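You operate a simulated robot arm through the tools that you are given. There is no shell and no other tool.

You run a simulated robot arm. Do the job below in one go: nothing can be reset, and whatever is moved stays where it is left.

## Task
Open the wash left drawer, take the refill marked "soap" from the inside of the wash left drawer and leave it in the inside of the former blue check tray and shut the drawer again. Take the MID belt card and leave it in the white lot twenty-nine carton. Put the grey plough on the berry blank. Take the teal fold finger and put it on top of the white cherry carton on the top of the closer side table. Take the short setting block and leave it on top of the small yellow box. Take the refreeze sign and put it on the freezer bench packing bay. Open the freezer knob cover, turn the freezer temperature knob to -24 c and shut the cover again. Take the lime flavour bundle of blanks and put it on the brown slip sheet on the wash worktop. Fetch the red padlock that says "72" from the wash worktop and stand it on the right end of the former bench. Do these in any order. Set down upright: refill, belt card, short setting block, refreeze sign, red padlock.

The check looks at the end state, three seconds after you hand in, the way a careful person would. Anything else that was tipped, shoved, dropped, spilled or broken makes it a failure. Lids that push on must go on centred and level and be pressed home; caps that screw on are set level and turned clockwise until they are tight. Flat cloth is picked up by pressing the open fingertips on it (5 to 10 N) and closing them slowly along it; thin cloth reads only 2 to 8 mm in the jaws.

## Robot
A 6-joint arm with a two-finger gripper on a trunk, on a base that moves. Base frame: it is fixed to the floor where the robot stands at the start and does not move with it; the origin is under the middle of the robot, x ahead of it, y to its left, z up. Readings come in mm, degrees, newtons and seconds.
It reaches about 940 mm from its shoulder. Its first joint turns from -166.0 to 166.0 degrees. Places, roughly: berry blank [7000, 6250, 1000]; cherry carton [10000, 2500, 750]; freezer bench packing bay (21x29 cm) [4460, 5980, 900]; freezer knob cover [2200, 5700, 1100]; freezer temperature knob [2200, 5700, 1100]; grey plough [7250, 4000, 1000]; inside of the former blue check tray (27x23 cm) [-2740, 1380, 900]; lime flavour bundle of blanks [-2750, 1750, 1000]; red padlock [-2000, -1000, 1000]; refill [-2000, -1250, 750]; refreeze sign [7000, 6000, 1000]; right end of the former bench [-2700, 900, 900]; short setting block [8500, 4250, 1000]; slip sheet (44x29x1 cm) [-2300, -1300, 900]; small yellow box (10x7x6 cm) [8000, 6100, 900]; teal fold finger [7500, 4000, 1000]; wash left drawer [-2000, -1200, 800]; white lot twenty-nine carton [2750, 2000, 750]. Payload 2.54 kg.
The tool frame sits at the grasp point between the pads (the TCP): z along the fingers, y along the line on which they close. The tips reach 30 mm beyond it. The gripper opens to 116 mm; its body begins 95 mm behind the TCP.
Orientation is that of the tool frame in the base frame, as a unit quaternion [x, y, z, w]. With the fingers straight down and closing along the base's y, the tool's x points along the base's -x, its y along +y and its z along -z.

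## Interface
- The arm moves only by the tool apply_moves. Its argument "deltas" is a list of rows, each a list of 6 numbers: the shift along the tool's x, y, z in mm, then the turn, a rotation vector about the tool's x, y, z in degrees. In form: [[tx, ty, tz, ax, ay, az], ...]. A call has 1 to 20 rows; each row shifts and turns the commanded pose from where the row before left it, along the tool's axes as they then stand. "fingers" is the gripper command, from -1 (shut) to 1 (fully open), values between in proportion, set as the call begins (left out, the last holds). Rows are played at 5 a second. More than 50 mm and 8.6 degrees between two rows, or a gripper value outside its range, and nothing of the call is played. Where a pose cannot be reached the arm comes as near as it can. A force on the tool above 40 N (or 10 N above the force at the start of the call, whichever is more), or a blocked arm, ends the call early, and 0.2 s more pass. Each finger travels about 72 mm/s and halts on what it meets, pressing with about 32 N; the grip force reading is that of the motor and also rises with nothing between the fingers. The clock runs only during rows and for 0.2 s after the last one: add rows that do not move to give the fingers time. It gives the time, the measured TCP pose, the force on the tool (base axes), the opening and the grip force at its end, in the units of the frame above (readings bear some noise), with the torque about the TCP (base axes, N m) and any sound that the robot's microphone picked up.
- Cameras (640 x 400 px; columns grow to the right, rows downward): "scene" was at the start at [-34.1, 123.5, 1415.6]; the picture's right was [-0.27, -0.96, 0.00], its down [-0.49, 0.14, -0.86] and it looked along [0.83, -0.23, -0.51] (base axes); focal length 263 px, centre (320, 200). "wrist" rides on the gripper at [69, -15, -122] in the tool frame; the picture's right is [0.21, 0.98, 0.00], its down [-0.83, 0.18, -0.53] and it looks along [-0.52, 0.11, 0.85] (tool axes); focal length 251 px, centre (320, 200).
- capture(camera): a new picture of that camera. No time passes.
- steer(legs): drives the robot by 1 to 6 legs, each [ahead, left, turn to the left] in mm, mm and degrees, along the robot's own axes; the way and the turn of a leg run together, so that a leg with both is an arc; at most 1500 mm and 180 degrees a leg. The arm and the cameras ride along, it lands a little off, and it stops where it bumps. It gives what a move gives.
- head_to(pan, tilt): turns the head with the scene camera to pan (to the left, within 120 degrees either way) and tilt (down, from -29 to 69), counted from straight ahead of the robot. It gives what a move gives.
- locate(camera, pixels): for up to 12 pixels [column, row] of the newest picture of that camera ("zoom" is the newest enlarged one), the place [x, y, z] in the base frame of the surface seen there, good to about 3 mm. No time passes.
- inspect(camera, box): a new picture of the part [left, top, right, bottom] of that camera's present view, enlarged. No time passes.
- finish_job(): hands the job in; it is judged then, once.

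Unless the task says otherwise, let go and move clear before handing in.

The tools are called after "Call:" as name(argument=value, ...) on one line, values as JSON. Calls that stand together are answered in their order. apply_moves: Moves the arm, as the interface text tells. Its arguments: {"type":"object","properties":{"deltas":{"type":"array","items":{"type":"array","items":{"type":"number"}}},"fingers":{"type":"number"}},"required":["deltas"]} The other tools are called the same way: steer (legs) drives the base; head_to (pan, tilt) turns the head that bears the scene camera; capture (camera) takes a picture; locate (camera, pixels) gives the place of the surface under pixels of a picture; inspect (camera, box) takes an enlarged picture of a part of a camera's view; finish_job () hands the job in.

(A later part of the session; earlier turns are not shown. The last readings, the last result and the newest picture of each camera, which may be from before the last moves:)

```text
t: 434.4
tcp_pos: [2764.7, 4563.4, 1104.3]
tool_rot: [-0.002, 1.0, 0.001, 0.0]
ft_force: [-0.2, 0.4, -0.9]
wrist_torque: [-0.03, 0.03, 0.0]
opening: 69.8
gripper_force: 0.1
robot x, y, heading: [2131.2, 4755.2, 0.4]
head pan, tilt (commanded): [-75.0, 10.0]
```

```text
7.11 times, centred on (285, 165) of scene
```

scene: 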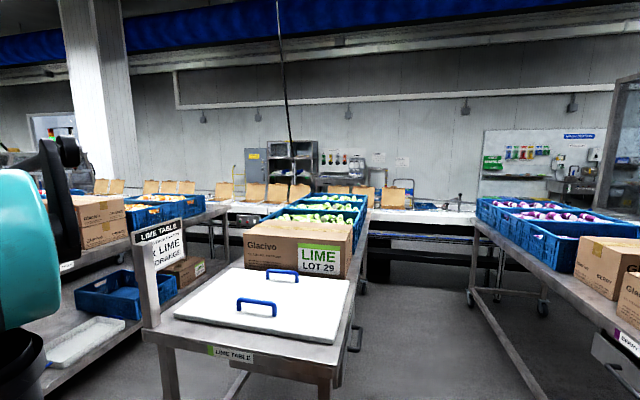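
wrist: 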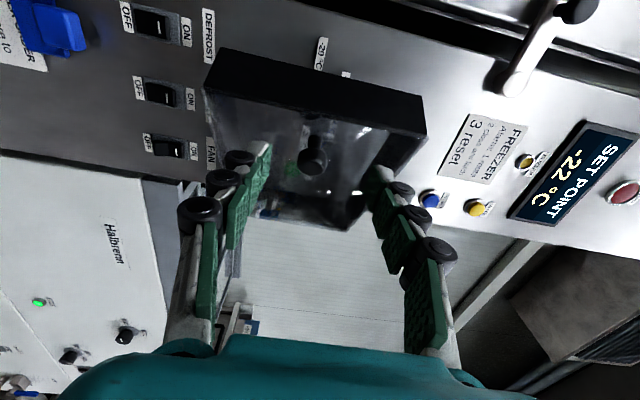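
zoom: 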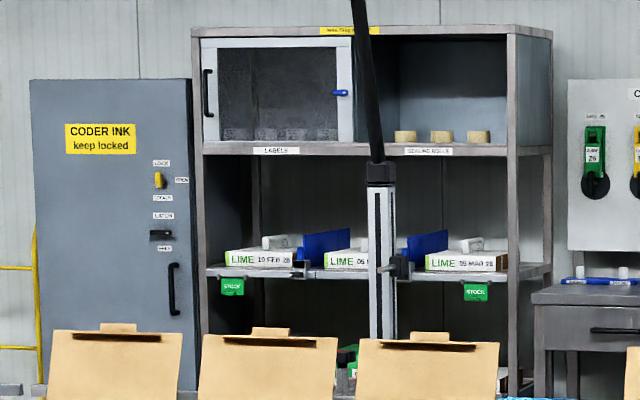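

Not there either. I'll look for it as I go east; I drive to about x=5000 in the aisle and look around.

Call:
steer(legs=[[0, 150, 0], [1500, 0, 0], [1400, 0, 0]])

Call:
head_to(pan=60, tilt=20)

Call:
capture(camera="scene")

Call:
head_to(pan=10, tilt=10)

Call:
capture(camera="scene")

Call:
head_to(pan=-60, tilt=15)

Call:
capture(camera="scene")

```text
t: 449.2
tcp_pos: [5632.3, 4679.1, 1104.0]
tool_rot: [0.006, 1.0, 0.001, 0.0]
ft_force: [-0.2, 0.2, -0.4]
wrist_torque: [0.02, 0.03, -0.05]
opening: 69.5
gripper_force: 0.0
robot x, y, heading: [4998.0, 4879.8, -0.5]
head pan, tilt (commanded): [-75.0, 10.0]
```

```text
t: 451.4
tcp_pos: [5632.2, 4679.3, 1104.0]
tool_rot: [0.006, 1.0, 0.001, 0.001]
ft_force: [0.1, -0.3, 0.3]
wrist_torque: [0.01, 0.01, -0.01]
opening: 69.2
gripper_force: 0.1
robot x, y, heading: [4997.9, 4882.7, -0.4]
head pan, tilt (commanded): [60.0, 20.0]
```

```text
taken
```

scene: 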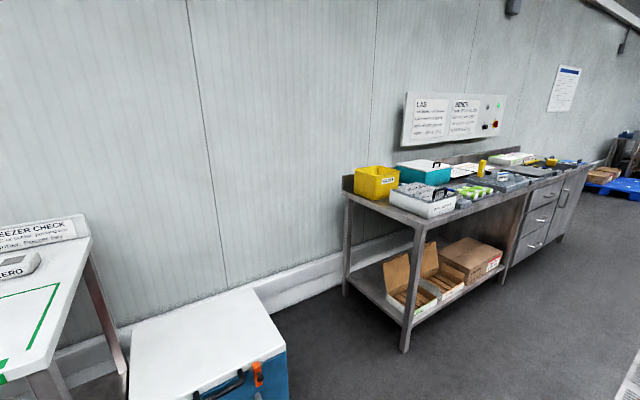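

```text
t: 452.6
tcp_pos: [5632.5, 4678.8, 1103.6]
tool_rot: [0.006, 1.0, 0.001, 0.0]
ft_force: [0.4, -0.3, -0.3]
wrist_torque: [-0.03, -0.01, 0.02]
opening: 69.6
gripper_force: 0.1
robot x, y, heading: [5000.7, 4879.9, -0.5]
head pan, tilt (commanded): [10.0, 10.0]
```

```text
taken
```

scene: 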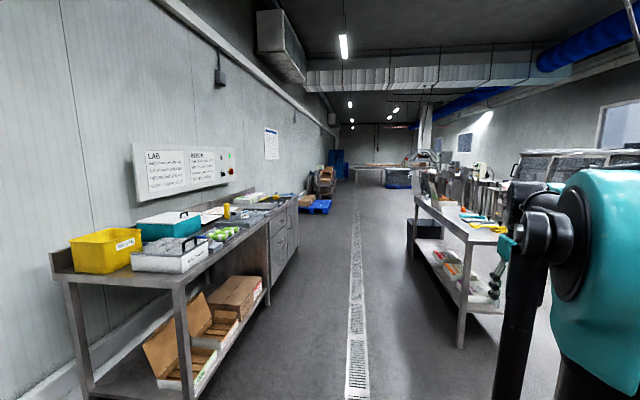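

```text
t: 454.0
tcp_pos: [5631.8, 4679.5, 1103.4]
tool_rot: [0.005, 1.0, 0.001, 0.0]
ft_force: [0.2, -0.2, 0.0]
wrist_torque: [0.0, 0.02, -0.02]
opening: 69.7
gripper_force: 0.1
robot x, y, heading: [5001.2, 4884.5, -0.7]
head pan, tilt (commanded): [-60.0, 15.0]
```

```text
taken
```

scene: 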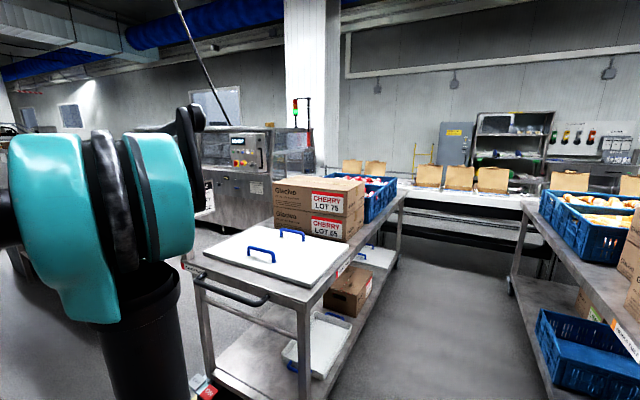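

On the left are the freezer-check table (green bay outline) and the lab bench. I zoom on both.

Call:
head_to(pan=50, tilt=20)

Call:
capture(camera="scene")

Call:
inspect(camera="scene", box=[260, 60, 520, 230])

Call:
head_to(pan=110, tilt=25)

Call:
capture(camera="scene")

```text
t: 455.9
tcp_pos: [5631.1, 4679.5, 1103.0]
tool_rot: [0.007, 1.0, 0.001, 0.0]
ft_force: [0.0, -0.2, -0.1]
wrist_torque: [0.01, 0.01, -0.03]
opening: 69.5
gripper_force: 0.1
robot x, y, heading: [5000.0, 4881.3, -0.5]
head pan, tilt (commanded): [50.0, 20.0]
```

```text
taken
```

scene: 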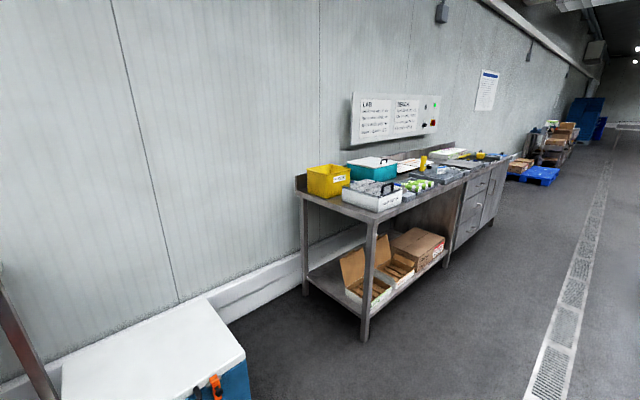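

```text
2.35 times, centred on (390, 145) of scene
```

zoom: 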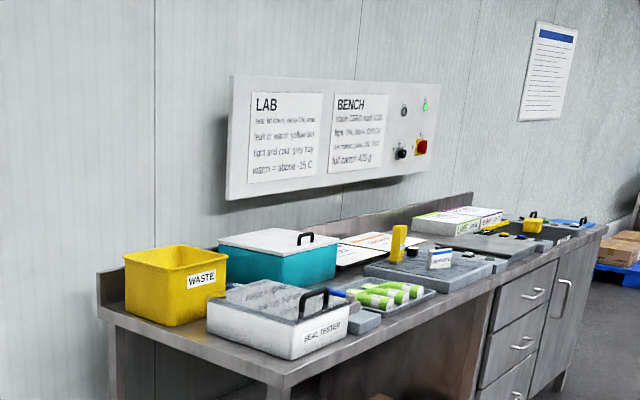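

```text
t: 457.2
tcp_pos: [5630.7, 4679.9, 1102.3]
tool_rot: [0.006, 1.0, 0.001, 0.0]
ft_force: [0.0, -0.4, -0.5]
wrist_torque: [0.04, -0.02, 0.01]
opening: 69.6
gripper_force: 0.0
robot x, y, heading: [5001.2, 4882.6, -0.6]
head pan, tilt (commanded): [110.0, 25.0]
```

```text
taken
```

scene: 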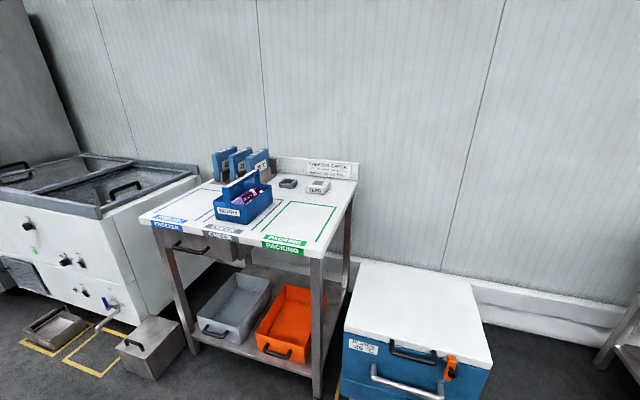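

The freezer bench with its green PACKING bay is behind-left; the lab bench ahead holds a small sign. I measure the lab bench and the tool trolley to plan the approach.

Call:
head_to(pan=25, tilt=15)

Call:
capture(camera="scene")

Call:
locate(camera="scene", pixels=[[270, 255], [275, 395], [400, 180], [190, 190], [395, 240], [440, 185], [500, 230], [505, 330], [550, 200], [330, 180]])

Call:
inspect(camera="scene", box=[180, 120, 420, 260])

Call:
inspect(camera="scene", box=[470, 130, 640, 260])

```text
t: 458.8
tcp_pos: [5631.6, 4679.1, 1105.3]
tool_rot: [0.006, 1.0, 0.001, 0.0]
ft_force: [1.0, 0.7, -1.0]
wrist_torque: [0.01, 0.0, 0.03]
opening: 69.6
gripper_force: 0.0
robot x, y, heading: [4996.1, 4881.7, -0.4]
head pan, tilt (commanded): [25.0, 15.0]
```

```text
taken
```

scene: 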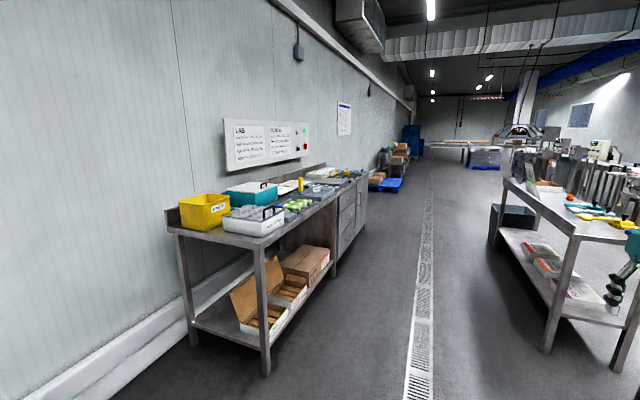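

```text
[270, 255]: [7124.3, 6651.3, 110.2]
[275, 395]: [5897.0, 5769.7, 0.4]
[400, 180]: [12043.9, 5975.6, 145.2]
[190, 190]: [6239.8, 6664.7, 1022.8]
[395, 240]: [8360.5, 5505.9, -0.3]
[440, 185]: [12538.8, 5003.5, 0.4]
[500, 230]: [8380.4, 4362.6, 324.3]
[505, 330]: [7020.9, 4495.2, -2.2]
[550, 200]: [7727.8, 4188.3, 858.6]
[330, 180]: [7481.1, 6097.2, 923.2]
```

```text
2.67 times, centred on (300, 190) of scene
```

zoom: 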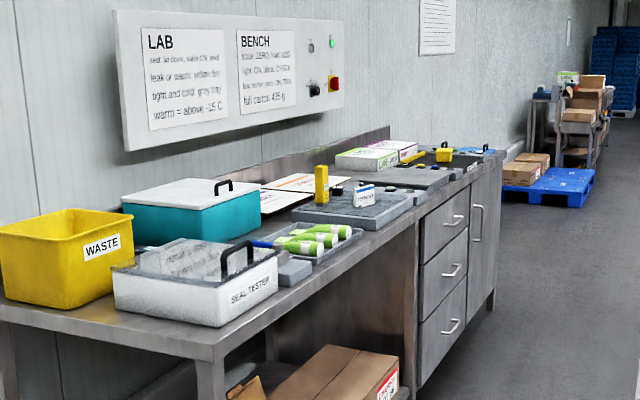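

```text
3.08 times, centred on (555, 195) of scene
```

zoom: 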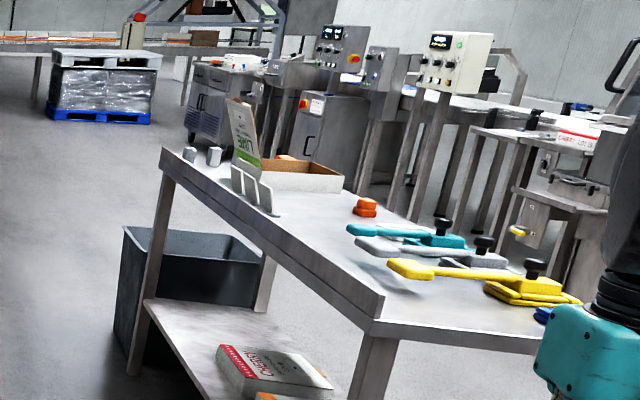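

The lab bench's front edge is near y≈6000 and the tool trolley's near y≈4500. I move along the lab-bench side and turn to face it at x≈7000.

Call:
steer(legs=[[1000, 270, 0.5], [1000, 0, 0], [0, 0, 90]])

Call:
head_to(pan=0, tilt=35)

Call:
capture(camera="scene")

```text
t: 472.9
tcp_pos: [7226.6, 5829.5, 1103.9]
tool_rot: [0.71, -0.705, -0.001, 0.001]
ft_force: [-0.1, 0.5, -1.2]
wrist_torque: [0.02, 0.02, 0.01]
opening: 69.6
gripper_force: 0.1
robot x, y, heading: [7036.6, 5192.0, 90.4]
head pan, tilt (commanded): [25.0, 15.0]
```

```text
t: 473.8
tcp_pos: [7225.5, 5830.0, 1103.7]
tool_rot: [0.71, -0.705, 0.0, 0.001]
ft_force: [-0.6, -0.1, -0.2]
wrist_torque: [0.0, 0.03, -0.01]
opening: 69.7
gripper_force: 0.1
robot x, y, heading: [7038.2, 5190.6, 90.6]
head pan, tilt (commanded): [0.0, 35.0]
```

```text
taken
```

scene: 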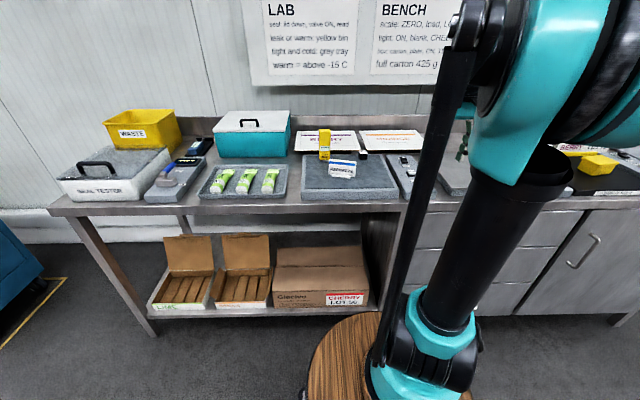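

The refreeze sign seems to be on the grey block at (342,170). I zoom in to read and locate things.

Call:
inspect(camera="scene", box=[280, 110, 440, 210])

Call:
locate(camera="zoom", pixels=[[205, 185], [310, 185], [205, 215], [305, 215], [256, 195], [256, 218], [130, 260], [120, 180], [180, 130], [400, 130], [330, 250], [445, 230]])

```text
4.00 times, centred on (360, 160) of scene
```

zoom: 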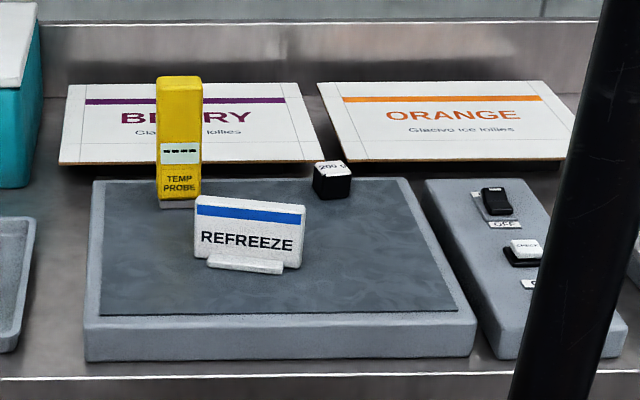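

```text
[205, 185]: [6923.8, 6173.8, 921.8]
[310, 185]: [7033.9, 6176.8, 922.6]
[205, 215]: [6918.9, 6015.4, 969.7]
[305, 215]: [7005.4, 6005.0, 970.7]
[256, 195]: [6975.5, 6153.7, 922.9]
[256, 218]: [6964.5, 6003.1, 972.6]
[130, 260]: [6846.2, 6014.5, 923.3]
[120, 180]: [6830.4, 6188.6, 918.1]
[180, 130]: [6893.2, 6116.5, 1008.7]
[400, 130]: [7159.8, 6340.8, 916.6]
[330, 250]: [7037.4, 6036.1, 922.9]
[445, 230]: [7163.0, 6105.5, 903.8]
```

The sign reads "REFREEZE", standing on the scale at about x 6912–7010, y≈6003, z 923–982, with the BERRY blank lying behind. I shift left and yaw the gripper to close across the sign's thickness.

Call:
steer(legs=[[0, 130, -0.6]])

Call:
apply_moves(deltas=[[0, 0, 0, 0, 0, 8.2], [0, 0, 0, 0, 0, 8.2], [0, 0, 0, 0, 0, 8.2], [0, 0, 0, 0, 0, 8.2], [0, 0, 0, 0, 0, 8.2], [0, 0, 0, 0, 0, 8.2], [0, 0, 0, 0, 0, 8.2], [0, 0, 0, 0, 0, 8.2], [0, 0, 0, 0, 0, 8.2], [0, 0, 0, 0, 0, 8.2], [0, 0, 0, 0, 0, 8.0], [35, 0, 0, 0, 0, 0], [35, 0, 0, 0, 0, 0], [35, 0, 0, 0, 0, 0], [30, 0, 0, 0, 0, 0], [0, 30, 0, 0, 0, 0], [0, 30, 0, 0, 0, 0], [0, 0, 0, 0, 0, 0]])

Call:
capture(camera="wrist")

Call:
capture(camera="scene")

```text
t: 475.1
tcp_pos: [7103.2, 5825.6, 1104.3]
tool_rot: [-0.705, 0.709, 0.0, -0.001]
ft_force: [0.5, 0.9, 0.5]
wrist_torque: [0.02, -0.02, 0.0]
opening: 69.7
gripper_force: 0.1
robot x, y, heading: [6904.1, 5193.6, 90.1]
head pan, tilt (commanded): [0.0, 35.0]
```

```text
t: 478.9
tcp_pos: [6968.1, 5886.5, 1104.5]
tool_rot: [0.002, 1.0, 0.0, -0.001]
ft_force: [0.5, 0.2, 0.9]
wrist_torque: [-0.01, 0.03, 0.03]
opening: 69.7
gripper_force: 0.1
robot x, y, heading: [6904.5, 5189.1, 89.8]
head pan, tilt (commanded): [0.0, 35.0]
```

```text
taken
```

wrist: 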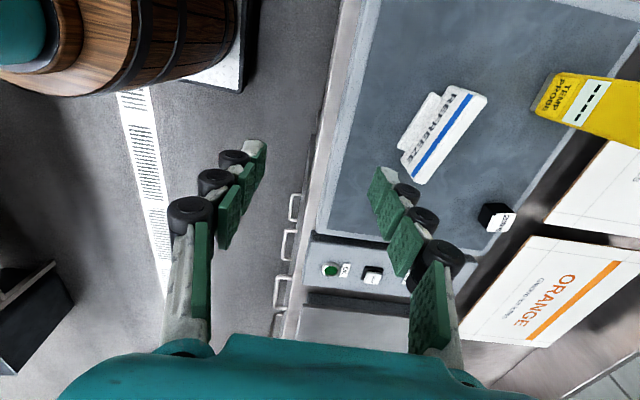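

```text
taken
```

scene: 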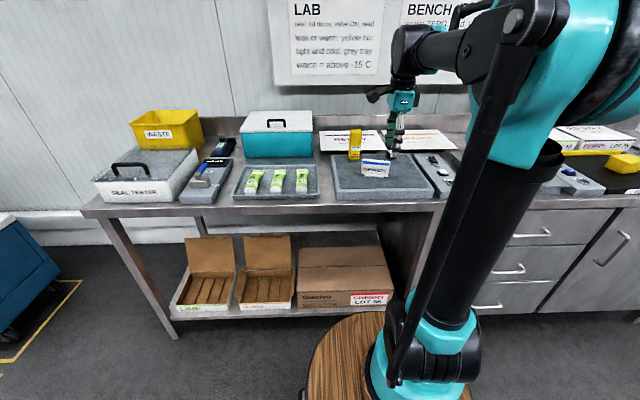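

I locate the sign's card ends from above to get its centre and yaw.

Call:
inspect(camera="wrist", box=[380, 70, 510, 200])

Call:
locate(camera="wrist", pixels=[[484, 98], [420, 180], [455, 90], [404, 165], [432, 96], [400, 148], [440, 135], [450, 140], [520, 90], [500, 215]])

```text
3.08 times, centred on (445, 135) of wrist
```

zoom: 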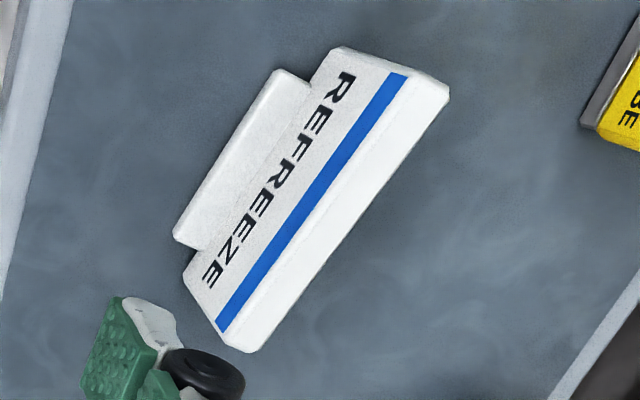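

```text
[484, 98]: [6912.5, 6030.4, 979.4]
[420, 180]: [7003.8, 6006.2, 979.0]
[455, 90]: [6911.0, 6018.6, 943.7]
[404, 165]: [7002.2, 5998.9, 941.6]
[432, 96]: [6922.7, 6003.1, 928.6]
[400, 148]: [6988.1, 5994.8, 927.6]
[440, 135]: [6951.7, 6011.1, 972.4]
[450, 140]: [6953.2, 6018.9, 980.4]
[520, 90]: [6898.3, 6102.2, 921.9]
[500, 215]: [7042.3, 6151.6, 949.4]
```

The sign is yawed about -13.5°, centre ≈ (6957, 6013), top z≈980, with a low foot in front. I yaw the gripper to match and move above it.

Call:
apply_moves(deltas=[[0, 0, 0, 0, 0, 6.75], [0, 0, 0, 0, 0, 6.75], [10, 30.1, 0, 0, 0, 0], [10, 30.1, 0, 0, 0, 0], [10, 30.1, 0, 0, 0, 0], [10, 30.1, 0, 0, 0, 0], [0, 0, 35, 0, 0, 0], [0, 0, 25, 0, 0, 0], [0, 0, 0, 0, 0, 0]])

Call:
capture(camera="wrist")

```text
t: 480.9
tcp_pos: [6955.4, 6014.3, 1044.8]
tool_rot: [0.12, 0.993, 0.0, -0.001]
ft_force: [-0.7, -0.1, -0.1]
wrist_torque: [0.01, -0.02, 0.01]
opening: 69.7
gripper_force: 0.1
robot x, y, heading: [6904.7, 5190.9, 90.1]
head pan, tilt (commanded): [0.0, 35.0]
```

```text
taken
```

wrist: 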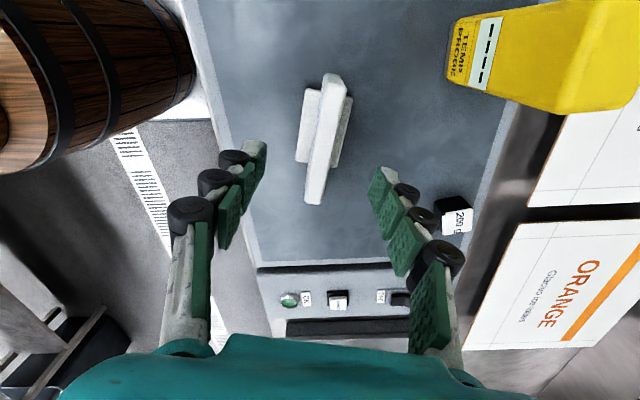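

Call:
locate(camera="wrist", pixels=[[332, 82], [314, 198], [323, 140], [310, 140], [335, 140], [340, 150], [303, 130]])

```text
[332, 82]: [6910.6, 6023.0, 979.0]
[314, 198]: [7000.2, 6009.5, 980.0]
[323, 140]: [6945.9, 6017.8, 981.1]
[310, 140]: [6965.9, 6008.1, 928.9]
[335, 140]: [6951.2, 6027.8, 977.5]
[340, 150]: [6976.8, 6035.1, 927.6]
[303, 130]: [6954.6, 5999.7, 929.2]
```

Sign centre (6955, 6016) with yaw ≈ -10°. I trim yaw, lower to z≈971 and close.

Call:
apply_moves(deltas=[[0, 1.5, 0, 0, 0, -3.5], [0, 0, 30, 0, 0, 0], [0, 0, 25, 0, 0, 0], [0, 0, 18, 0, 0, 0], [0, 0, 0, 0, 0, 0]])

Call:
apply_moves(deltas=[[0, 0, 0, 0, 0, 0], [0, 0, 0, 0, 0, 0], [0, 0, 0, 0, 0, 0], [0, 0, 0, 0, 0, 0], [0, 0, 0, 0, 0, 0]], fingers=-1)

Call:
capture(camera="wrist")

```text
t: 482.1
tcp_pos: [6956.6, 6014.4, 970.4]
tool_rot: [0.09, 0.996, -0.001, -0.001]
ft_force: [0.6, 0.2, -0.1]
wrist_torque: [0.01, -0.01, 0.02]
opening: 69.5
gripper_force: 0.1
robot x, y, heading: [6905.4, 5187.6, 89.9]
head pan, tilt (commanded): [0.0, 35.0]
```

```text
t: 483.3
tcp_pos: [6955.9, 6014.7, 971.1]
tool_rot: [0.09, 0.996, 0.001, -0.001]
ft_force: [-0.2, 0.0, 0.1]
wrist_torque: [0.0, 0.02, 0.01]
opening: 14.6
gripper_force: 32.0
robot x, y, heading: [6905.4, 5194.3, 90.0]
head pan, tilt (commanded): [0.0, 35.0]
```

```text
taken
```

wrist: 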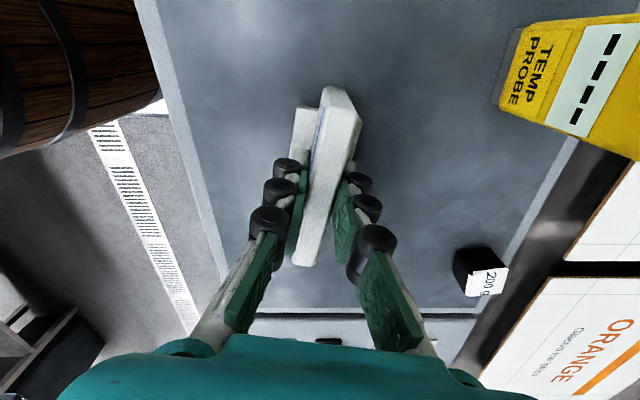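

Sign held (14.6 mm). I lift it, retract, and strafe left to the freezer bench.

Call:
apply_moves(deltas=[[0, 0, -15, 0, 0, 0], [0, 0, -35, 0, 0, 0], [0, 0, -40, 0, 0, 0], [0, 0, -40, 0, 0, 0], [0, -40, 0, 0, 0, 0], [0, -40, 0, 0, 0, 0], [0, -40, 0, 0, 0, 0], [0, -40, 0, 0, 0, 0], [0, 0, 0, 0, 0, 0]])

Call:
steer(legs=[[0, 1200, 0], [0, 1200, 0]])

Call:
capture(camera="scene")

```text
t: 485.3
tcp_pos: [6926.1, 5856.1, 1102.6]
tool_rot: [0.09, 0.996, 0.0, -0.001]
ft_force: [0.5, 0.0, -1.3]
wrist_torque: [-0.02, 0.03, 0.01]
opening: 14.8
gripper_force: 32.0
robot x, y, heading: [6904.4, 5187.5, 90.0]
head pan, tilt (commanded): [0.0, 35.0]
```

```text
t: 497.3
tcp_pos: [4448.8, 5798.8, 1102.4]
tool_rot: [0.075, 0.997, 0.0, 0.0]
ft_force: [-0.2, -0.3, -0.4]
wrist_torque: [0.04, 0.03, 0.0]
opening: 15.1
gripper_force: 32.0
robot x, y, heading: [4449.4, 5133.2, 91.7]
head pan, tilt (commanded): [0.0, 35.0]
```

```text
taken
```

scene: 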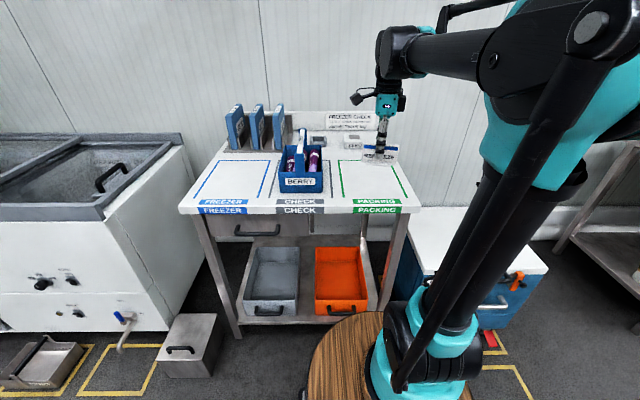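

The green PACKING bay is at pixels (340–410, 160–207). I zoom and locate its corners.

Call:
inspect(camera="scene", box=[310, 120, 430, 220])

Call:
locate(camera="zoom", pixels=[[202, 170], [225, 310], [435, 310], [400, 220], [300, 250], [330, 300], [180, 230], [250, 140], [300, 165], [440, 345]])

```text
4.00 times, centred on (370, 170) of scene
```

zoom: 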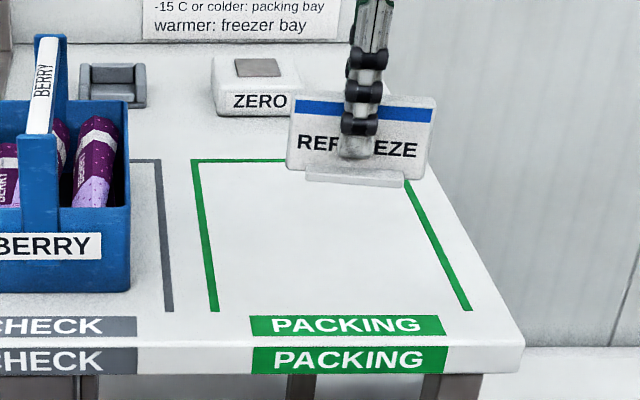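

```text
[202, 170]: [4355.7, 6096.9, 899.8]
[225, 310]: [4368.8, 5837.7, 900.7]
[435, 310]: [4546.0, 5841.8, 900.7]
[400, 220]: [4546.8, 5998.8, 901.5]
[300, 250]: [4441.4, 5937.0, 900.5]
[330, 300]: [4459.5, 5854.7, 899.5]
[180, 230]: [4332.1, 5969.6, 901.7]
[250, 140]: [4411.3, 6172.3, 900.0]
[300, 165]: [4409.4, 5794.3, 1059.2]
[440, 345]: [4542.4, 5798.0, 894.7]
```

Bay spans x 4355–4570, y 5835–6100 at z≈900; centre ≈ (4462, 5970). I carry the sign over it and lower.

Call:
apply_moves(deltas=[[3.2, 42.8, 0, 0, 0, 0], [3.2, 42.8, 0, 0, 0, 0], [3.2, 42.8, 0, 0, 0, 0], [3.2, 42.8, 0, 0, 0, 0], [0, 0, 40, 0, 0, 0], [0, 0, 40, 0, 0, 0], [0, 0, 35, 0, 0, 0], [0, 0, 30, 0, 0, 0], [0, 0, 0, 0, 0, 0]])

Call:
inspect(camera="scene", box=[310, 120, 430, 220])

```text
t: 499.3
tcp_pos: [4465.4, 5974.2, 955.5]
tool_rot: [0.076, 0.997, 0.001, -0.001]
ft_force: [0.3, -0.3, -0.8]
wrist_torque: [-0.02, 0.02, 0.01]
opening: 14.9
gripper_force: 31.7
robot x, y, heading: [4444.2, 5131.9, 91.9]
head pan, tilt (commanded): [0.0, 35.0]
```

```text
4.00 times, centred on (370, 170) of scene
```

zoom: 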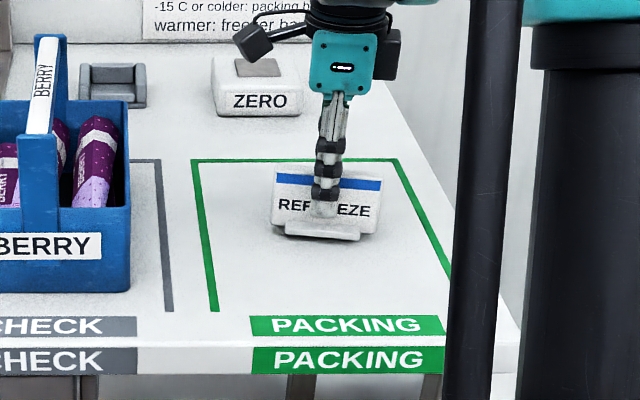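

The sign hovers in the middle of the bay. Lowering the last millimetres until it touches.

Call:
apply_moves(deltas=[[0, 0, 3, 0, 0, 0], [0, 0, 2, 0, 0, 0], [0, 0, 1, 0, 0, 0], [0, 0, 1, 0, 0, 0], [0, 0, 0, 0, 0, 0]])

```text
t: 500.5
tcp_pos: [4461.7, 5971.1, 949.3]
tool_rot: [0.075, 0.997, 0.0, -0.001]
ft_force: [-0.2, -0.5, 0.2]
wrist_torque: [0.03, -0.03, 0.01]
opening: 14.8
gripper_force: 31.8
robot x, y, heading: [4450.0, 5136.2, 91.7]
head pan, tilt (commanded): [0.0, 35.0]
```

Call:
apply_moves(deltas=[[0, 0, 1, 0, 0, 0], [0, 0, 0, 0, 0, 0]])

```text
t: 501.1
tcp_pos: [4462.2, 5970.8, 949.4]
tool_rot: [0.075, 0.997, 0.0, -0.001]
ft_force: [-2.2, 8.3, 28.2]
wrist_torque: [0.28, 0.03, 0.02]
opening: 15.2
gripper_force: 32.2
robot x, y, heading: [4446.2, 5133.6, 91.4]
head pan, tilt (commanded): [0.0, 35.0]
```

Contact made (28 N). I ease 0.6 mm, open and lift away.

Call:
apply_moves(deltas=[[0, 0, -0.7, 0, 0, 0], [0, 0, 0, 0, 0, 0]])

Call:
apply_moves(deltas=[[0, 0, 0, 0, 0, 0], [0, 0, 0, 0, 0, 0], [0, 0, 0, 0, 0, 0], [0, 0, -20, 0, 0, 0], [0, 0, -40, 0, 0, 0], [0, 0, -40, 0, 0, 0], [0, 0, -40, 0, 0, 0], [0, 0, 0, 0, 0, 0]], fingers=0.0)

Call:
capture(camera="wrist")

Call:
inspect(camera="scene", box=[310, 120, 430, 220])

```text
t: 501.7
tcp_pos: [4463.9, 5971.1, 947.9]
tool_rot: [0.075, 0.997, -0.001, -0.001]
ft_force: [-2.1, 1.2, 5.3]
wrist_torque: [0.05, 0.1, 0.0]
opening: 14.7
gripper_force: 32.2
robot x, y, heading: [4445.4, 5133.7, 91.5]
head pan, tilt (commanded): [0.0, 35.0]
```

```text
t: 503.5
tcp_pos: [4462.8, 5970.4, 1090.7]
tool_rot: [0.075, 0.997, 0.0, -0.001]
ft_force: [0.5, 0.5, 0.0]
wrist_torque: [-0.01, 0.0, 0.05]
opening: 58.1
gripper_force: 0.0
robot x, y, heading: [4448.3, 5132.4, 91.7]
head pan, tilt (commanded): [0.0, 35.0]
```

```text
taken
```

wrist: 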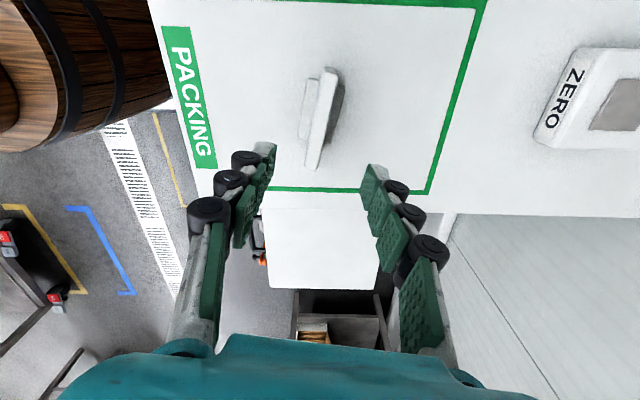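

```text
4.00 times, centred on (370, 170) of scene
```

zoom: 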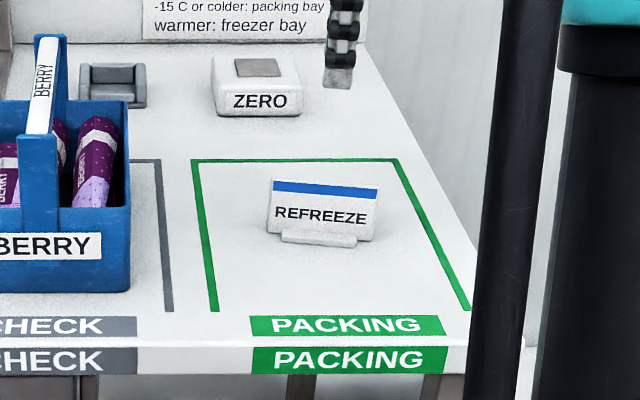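

The REFREEZE sign stands upright in the packing bay. Next, the tool trolley: I retract and strafe back east, then turn to face the trolley.

Call:
apply_moves(deltas=[[0, -40, 0, 0, 0, 0], [0, -40, 0, 0, 0, 0], [0, -40, 0, 0, 0, 0], [0, -30, 0, 0, 0, 0], [0, 0, 0, 0, 0, 0]])

Call:
steer(legs=[[0, -1400, -1.7], [0, -1350, 0], [0, 0, -90], [0, 0, -90]])

Call:
capture(camera="scene")

```text
t: 504.7
tcp_pos: [4439.2, 5820.6, 1093.3]
tool_rot: [0.075, 0.997, 0.001, -0.001]
ft_force: [0.6, -0.1, -0.3]
wrist_torque: [0.0, 0.0, -0.03]
opening: 58.1
gripper_force: 0.0
robot x, y, heading: [4448.9, 5130.0, 91.5]
head pan, tilt (commanded): [0.0, 35.0]
```

```text
t: 525.8
tcp_pos: [7174.8, 4521.4, 1093.7]
tool_rot: [0.996, -0.095, 0.001, 0.0]
ft_force: [0.0, 0.0, 0.0]
wrist_torque: [0.0, -0.01, -0.01]
opening: 58.0
gripper_force: 0.0
robot x, y, heading: [7190.5, 5209.6, -90.5]
head pan, tilt (commanded): [0.0, 35.0]
```

```text
taken
```

scene: 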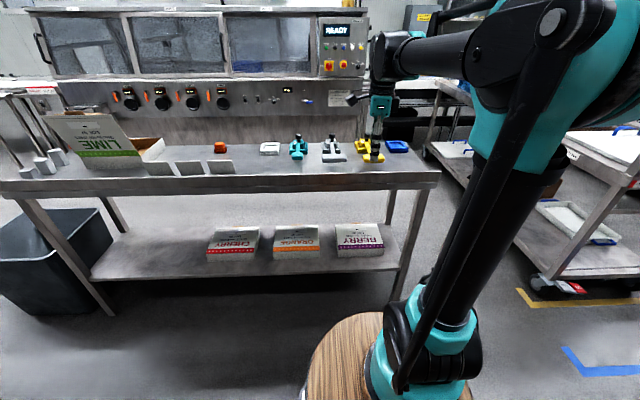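

The tool trolley is ahead with colored tools in a row. I zoom to identify them.

Call:
inspect(camera="scene", box=[190, 120, 430, 200])

Call:
inspect(camera="scene", box=[0, 90, 200, 200])

Call:
locate(camera="scene", pixels=[[298, 150], [332, 152], [370, 155], [398, 147], [270, 150], [220, 148], [60, 157], [43, 165], [27, 173], [430, 180], [10, 188], [250, 185]])

```text
2.67 times, centred on (310, 160) of scene
```

zoom: 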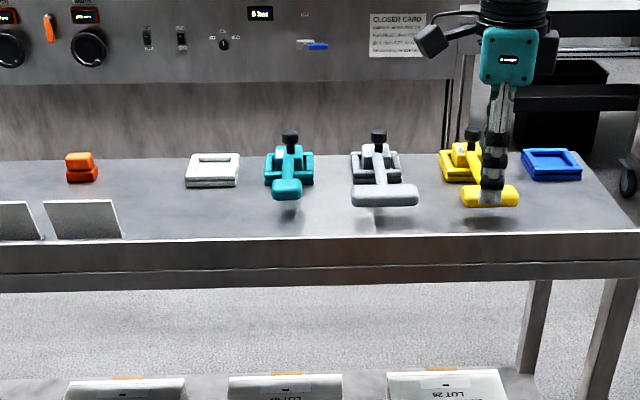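

```text
3.20 times, centred on (100, 145) of scene
```

zoom: 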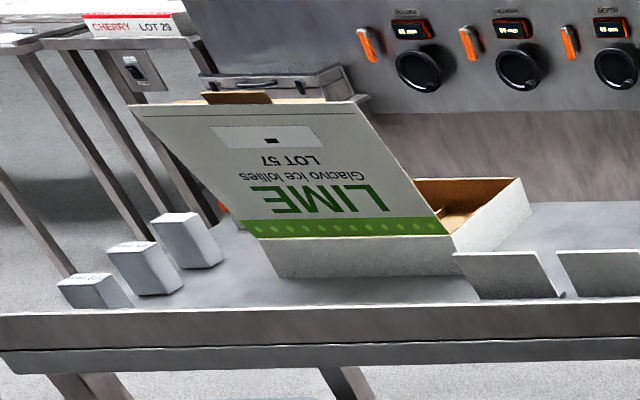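

```text
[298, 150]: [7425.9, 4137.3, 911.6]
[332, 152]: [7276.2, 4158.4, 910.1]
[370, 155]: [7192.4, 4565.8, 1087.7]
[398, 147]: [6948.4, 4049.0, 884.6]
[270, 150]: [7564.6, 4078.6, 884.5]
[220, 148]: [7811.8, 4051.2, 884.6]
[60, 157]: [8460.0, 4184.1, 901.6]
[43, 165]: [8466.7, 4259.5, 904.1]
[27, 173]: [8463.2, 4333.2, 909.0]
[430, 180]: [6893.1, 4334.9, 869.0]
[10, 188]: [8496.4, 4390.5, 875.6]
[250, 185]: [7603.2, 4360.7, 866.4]
```

Teal fold finger (~(7426,4137)) and grey plough (~(7276,4158)) sit in holders; three grey setting blocks stand at x≈8463. I drive closer for a detailed view.

Call:
steer(legs=[[300, 0, 0.5]])

Call:
capture(camera="scene")

Call:
inspect(camera="scene", box=[250, 130, 410, 240])

Call:
capture(camera="wrist")

```text
t: 527.8
tcp_pos: [7172.8, 4220.4, 1093.8]
tool_rot: [0.996, -0.093, 0.001, 0.0]
ft_force: [-0.6, 0.5, 0.6]
wrist_torque: [0.01, -0.02, 0.01]
opening: 58.2
gripper_force: 0.1
robot x, y, heading: [7189.9, 4908.1, -90.2]
head pan, tilt (commanded): [0.0, 35.0]
```

```text
taken
```

scene: 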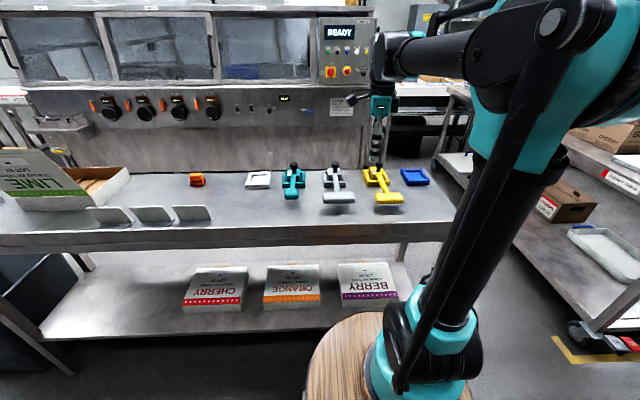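

```text
3.64 times, centred on (330, 185) of scene
```

zoom: 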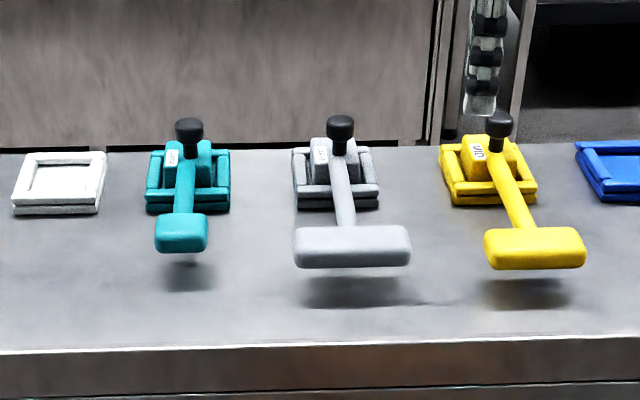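

```text
taken
```

wrist: 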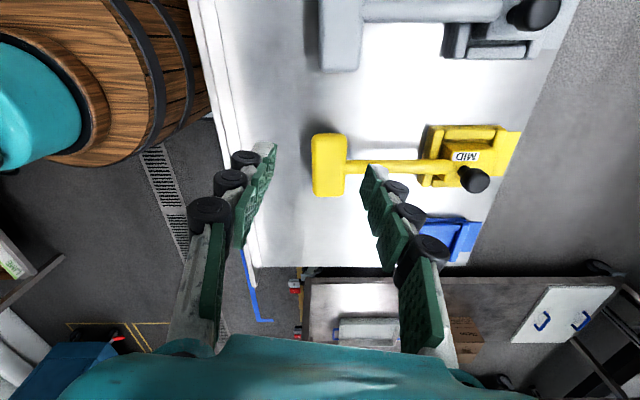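

Each tool is a block (with black knob) in a square nest, plus an arm and cross bar reaching forward. I locate the grey plough's and teal finger's parts.

Call:
locate(camera="zoom", pixels=[[340, 128], [298, 235], [408, 235], [352, 260], [345, 195], [348, 215], [300, 165], [378, 165], [300, 205], [378, 203], [353, 300], [320, 150]])

Call:
locate(camera="zoom", pixels=[[189, 130], [158, 225], [206, 225], [182, 245], [186, 190], [185, 205], [150, 165], [228, 165], [150, 207], [228, 207], [190, 275], [170, 155]])

```text
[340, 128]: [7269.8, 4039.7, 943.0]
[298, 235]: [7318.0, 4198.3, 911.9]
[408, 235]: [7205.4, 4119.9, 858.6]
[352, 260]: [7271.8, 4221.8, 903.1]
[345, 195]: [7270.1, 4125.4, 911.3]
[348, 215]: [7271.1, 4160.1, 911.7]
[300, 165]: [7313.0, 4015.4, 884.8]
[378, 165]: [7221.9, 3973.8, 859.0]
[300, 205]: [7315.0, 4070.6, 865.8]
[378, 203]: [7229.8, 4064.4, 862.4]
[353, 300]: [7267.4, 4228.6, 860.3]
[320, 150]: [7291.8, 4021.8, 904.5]
```

```text
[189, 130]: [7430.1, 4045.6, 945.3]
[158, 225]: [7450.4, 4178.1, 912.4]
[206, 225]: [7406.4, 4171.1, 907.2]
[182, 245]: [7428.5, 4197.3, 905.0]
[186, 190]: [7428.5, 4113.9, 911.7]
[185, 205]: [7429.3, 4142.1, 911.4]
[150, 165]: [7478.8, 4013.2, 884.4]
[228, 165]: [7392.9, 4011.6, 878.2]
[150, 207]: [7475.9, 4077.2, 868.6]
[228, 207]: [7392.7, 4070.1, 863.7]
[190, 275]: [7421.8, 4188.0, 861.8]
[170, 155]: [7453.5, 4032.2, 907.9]
```

Tool parts: arm at x≈7271, z≈895–911, y 4072–4195; cross bar at y≈4200; block in the nest around y 4030. I'll grip the arm near the block. First shift left and yaw the gripper back.

Call:
steer(legs=[[0, 150, 0]])

Call:
apply_moves(deltas=[[0, 0, 0, 0, 0, -8.0], [0, 0, 0, 0, 0, -8.0], [0, 0, 0, 0, 0, -8.0], [0, 0, 0, 0, 0, -8.0], [0, 0, 0, 0, 0, -8.0], [0, 0, 0, 0, 0, -8.0], [0, 0, 0, 0, 0, -8.0], [0, 0, 0, 0, 0, -8.0], [0, 0, 0, 0, 0, -8.0], [0, 0, 0, 0, 0, -8.0], [0, 0, 0, 0, 0, -8.0], [0, 0, 0, 0, 0, -8.0], [0, 0, 0, 0, 0, -4.7], [0, 0, 0, 0, 0, 0]])

Call:
capture(camera="wrist")

Call:
capture(camera="scene")

```text
t: 529.2
tcp_pos: [7323.2, 4217.6, 1092.8]
tool_rot: [0.996, -0.094, 0.001, 0.0]
ft_force: [-0.2, -0.6, 0.4]
wrist_torque: [-0.04, 0.0, 0.0]
opening: 57.7
gripper_force: 0.0
robot x, y, heading: [7340.8, 4908.1, -90.5]
head pan, tilt (commanded): [0.0, 35.0]
```

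```text
t: 532.2
tcp_pos: [7322.8, 4217.1, 1094.3]
tool_rot: [0.707, 0.707, 0.001, 0.001]
ft_force: [0.5, 0.2, -0.3]
wrist_torque: [0.0, -0.02, -0.01]
opening: 57.8
gripper_force: 0.0
robot x, y, heading: [7339.4, 4906.6, -90.5]
head pan, tilt (commanded): [0.0, 35.0]
```

```text
taken
```

wrist: 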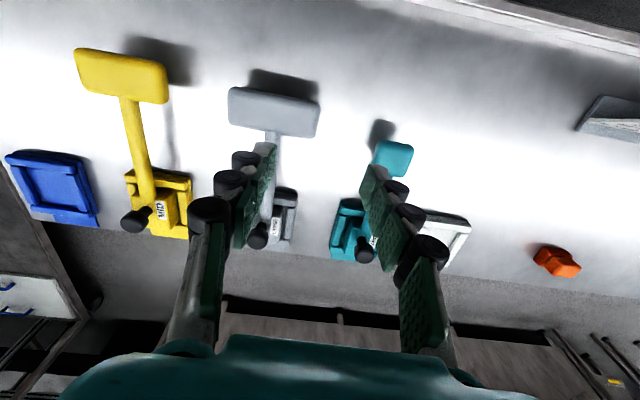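

```text
taken
```

scene: 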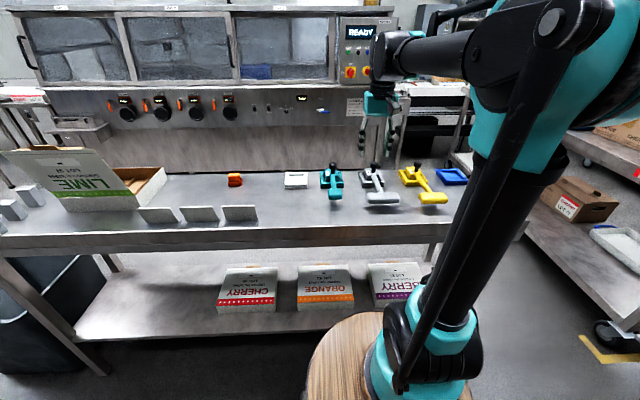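

Call:
apply_moves(deltas=[[-39, -17, 0, 0, 0, 0], [-39, -17, 0, 0, 0, 0], [-39, -18, 0, 0, 0, 0], [0, 0, 40, 0, 0, 0], [0, 0, 40, 0, 0, 0], [0, 0, 0, 0, 0, 0]])

Call:
capture(camera="wrist")

Call:
inspect(camera="scene", box=[290, 130, 450, 230])

```text
t: 533.6
tcp_pos: [7271.5, 4102.1, 1008.6]
tool_rot: [0.708, 0.706, 0.001, 0.0]
ft_force: [0.7, 0.2, -0.4]
wrist_torque: [-0.01, 0.02, 0.01]
opening: 58.1
gripper_force: 0.2
robot x, y, heading: [7342.4, 4905.9, -90.5]
head pan, tilt (commanded): [0.0, 35.0]
```

```text
taken
```

wrist: 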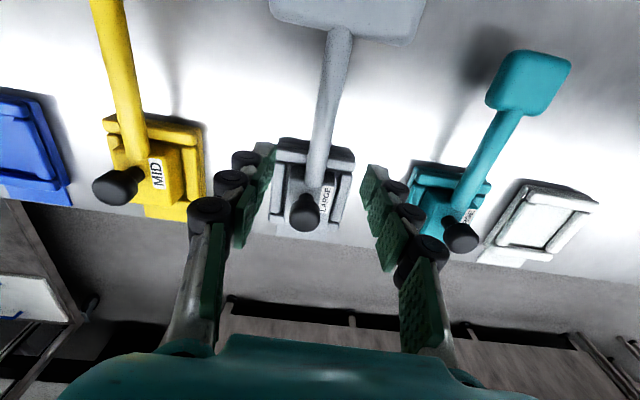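

```text
4.00 times, centred on (370, 180) of scene
```

zoom: 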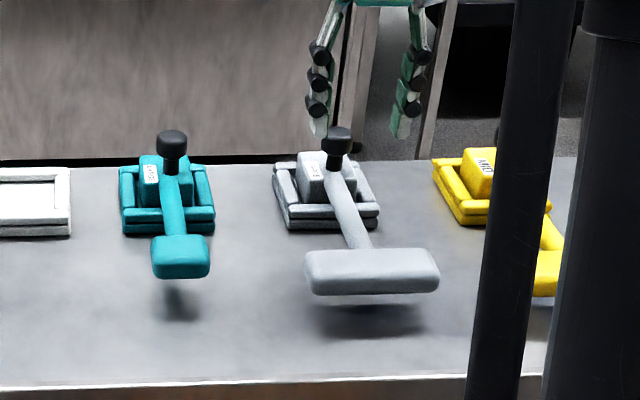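

Call:
locate(camera="wrist", pixels=[[318, 160], [325, 115], [332, 65], [312, 115], [338, 115], [306, 205], [325, 180], [290, 180], [345, 190], [320, 140]])

```text
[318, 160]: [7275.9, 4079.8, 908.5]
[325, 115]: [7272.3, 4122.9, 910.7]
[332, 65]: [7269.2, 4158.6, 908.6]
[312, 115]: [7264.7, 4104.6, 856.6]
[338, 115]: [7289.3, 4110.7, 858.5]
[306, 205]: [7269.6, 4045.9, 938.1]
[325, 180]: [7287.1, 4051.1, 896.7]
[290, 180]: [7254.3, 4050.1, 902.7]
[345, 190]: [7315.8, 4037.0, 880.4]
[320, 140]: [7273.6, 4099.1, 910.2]
```

Arm centre is at (7273, 4100). I lower around it to z≈903 and close.

Call:
apply_moves(deltas=[[-1, 2, 30, 0, 0, 0], [0, 0, 35, 0, 0, 0], [0, 0, 25, 0, 0, 0], [0, 0, 15, 0, 0, 0], [0, 0, 0, 0, 0, 0]])

Call:
apply_moves(deltas=[[0, 0, 0, 0, 0, 0], [0, 0, 0, 0, 0, 0], [0, 0, 0, 0, 0, 0], [0, 0, 0, 0, 0, 0]], fingers=-1)

Call:
capture(camera="wrist")

```text
t: 534.8
tcp_pos: [7274.7, 4099.4, 905.0]
tool_rot: [0.708, 0.706, 0.001, 0.0]
ft_force: [0.8, 0.2, -0.2]
wrist_torque: [0.02, -0.03, -0.01]
opening: 58.1
gripper_force: 0.0
robot x, y, heading: [7339.7, 4905.7, -90.7]
head pan, tilt (commanded): [0.0, 35.0]
```

```text
t: 535.8
tcp_pos: [7274.3, 4099.3, 905.5]
tool_rot: [0.707, 0.707, 0.001, 0.0]
ft_force: [0.6, 0.6, 0.1]
wrist_torque: [0.24, 0.03, 0.03]
opening: 18.0
gripper_force: 31.5
robot x, y, heading: [7338.9, 4904.3, -90.6]
head pan, tilt (commanded): [0.0, 35.0]
```

```text
taken
```

wrist: 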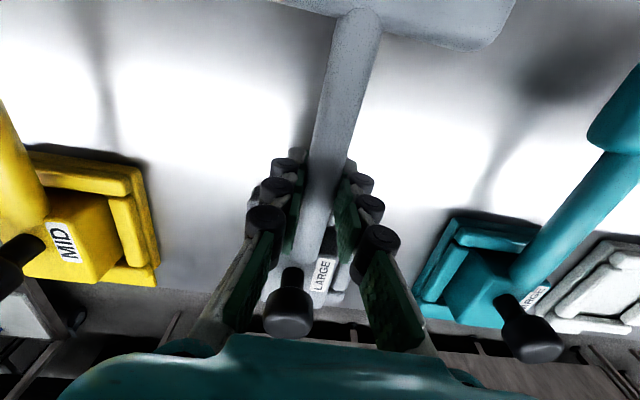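

Arm gripped (18 mm). I lift gently.

Call:
apply_moves(deltas=[[0, 0, -8, 0, 0, 0], [0, 0, -12, 0, 0, 0], [0, 0, -20, 0, 0, 0], [0, 0, 0, 0, 0, 0]])

Call:
inspect(camera="scene", box=[290, 130, 450, 230])

```text
t: 536.8
tcp_pos: [7273.4, 4101.5, 949.0]
tool_rot: [0.707, 0.707, 0.0, 0.0]
ft_force: [0.3, 0.4, -3.5]
wrist_torque: [0.31, 0.02, 0.02]
opening: 17.9
gripper_force: 31.9
robot x, y, heading: [7343.9, 4906.5, -90.7]
head pan, tilt (commanded): [0.0, 35.0]
```

```text
4.00 times, centred on (370, 180) of scene
```

zoom: 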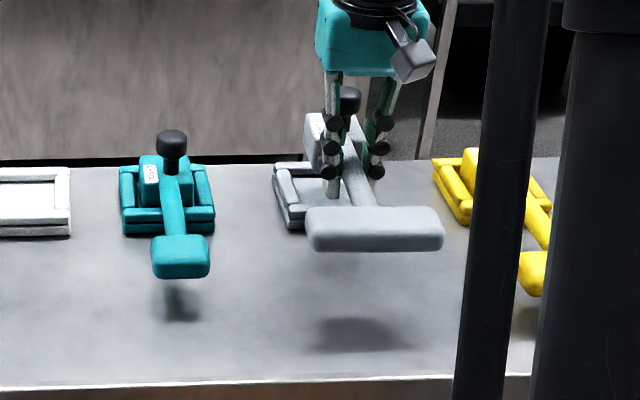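

The plough lifts cleanly (3.5 N; its centre of mass is in the block). I raise it, back off, and turn around toward the lab bench.

Call:
apply_moves(deltas=[[0, 0, -40, 0, 0, 0], [0, 0, -40, 0, 0, 0], [0, 0, -40, 0, 0, 0], [0, 0, -30, 0, 0, 0], [40, 0, 0, 0, 0, 0], [40, 0, 0, 0, 0, 0], [40, 0, 0, 0, 0, 0], [0, 0, 0, 0, 0, 0]])

Call:
steer(legs=[[-170, 0, 0.6], [0, 0, -90], [0, 0, -90]])

Call:
capture(camera="scene")

```text
t: 538.6
tcp_pos: [7272.6, 4217.3, 1097.8]
tool_rot: [0.708, 0.707, 0.002, 0.0]
ft_force: [-0.1, -0.1, -4.7]
wrist_torque: [0.34, -0.02, -0.01]
opening: 17.9
gripper_force: 32.2
robot x, y, heading: [7341.4, 4903.5, -90.7]
head pan, tilt (commanded): [0.0, 35.0]
```

```text
t: 547.6
tcp_pos: [7382.8, 5765.1, 1098.1]
tool_rot: [0.72, -0.694, -0.001, 0.001]
ft_force: [-0.2, -0.8, -4.0]
wrist_torque: [-0.32, -0.01, -0.02]
opening: 17.6
gripper_force: 31.9
robot x, y, heading: [7344.7, 5078.3, 92.0]
head pan, tilt (commanded): [0.0, 35.0]
```

```text
taken
```

scene: 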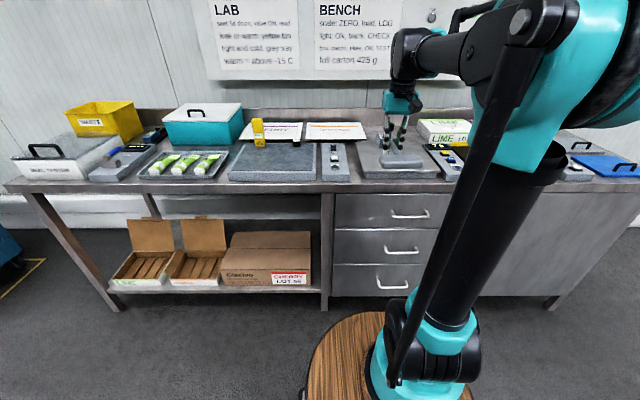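

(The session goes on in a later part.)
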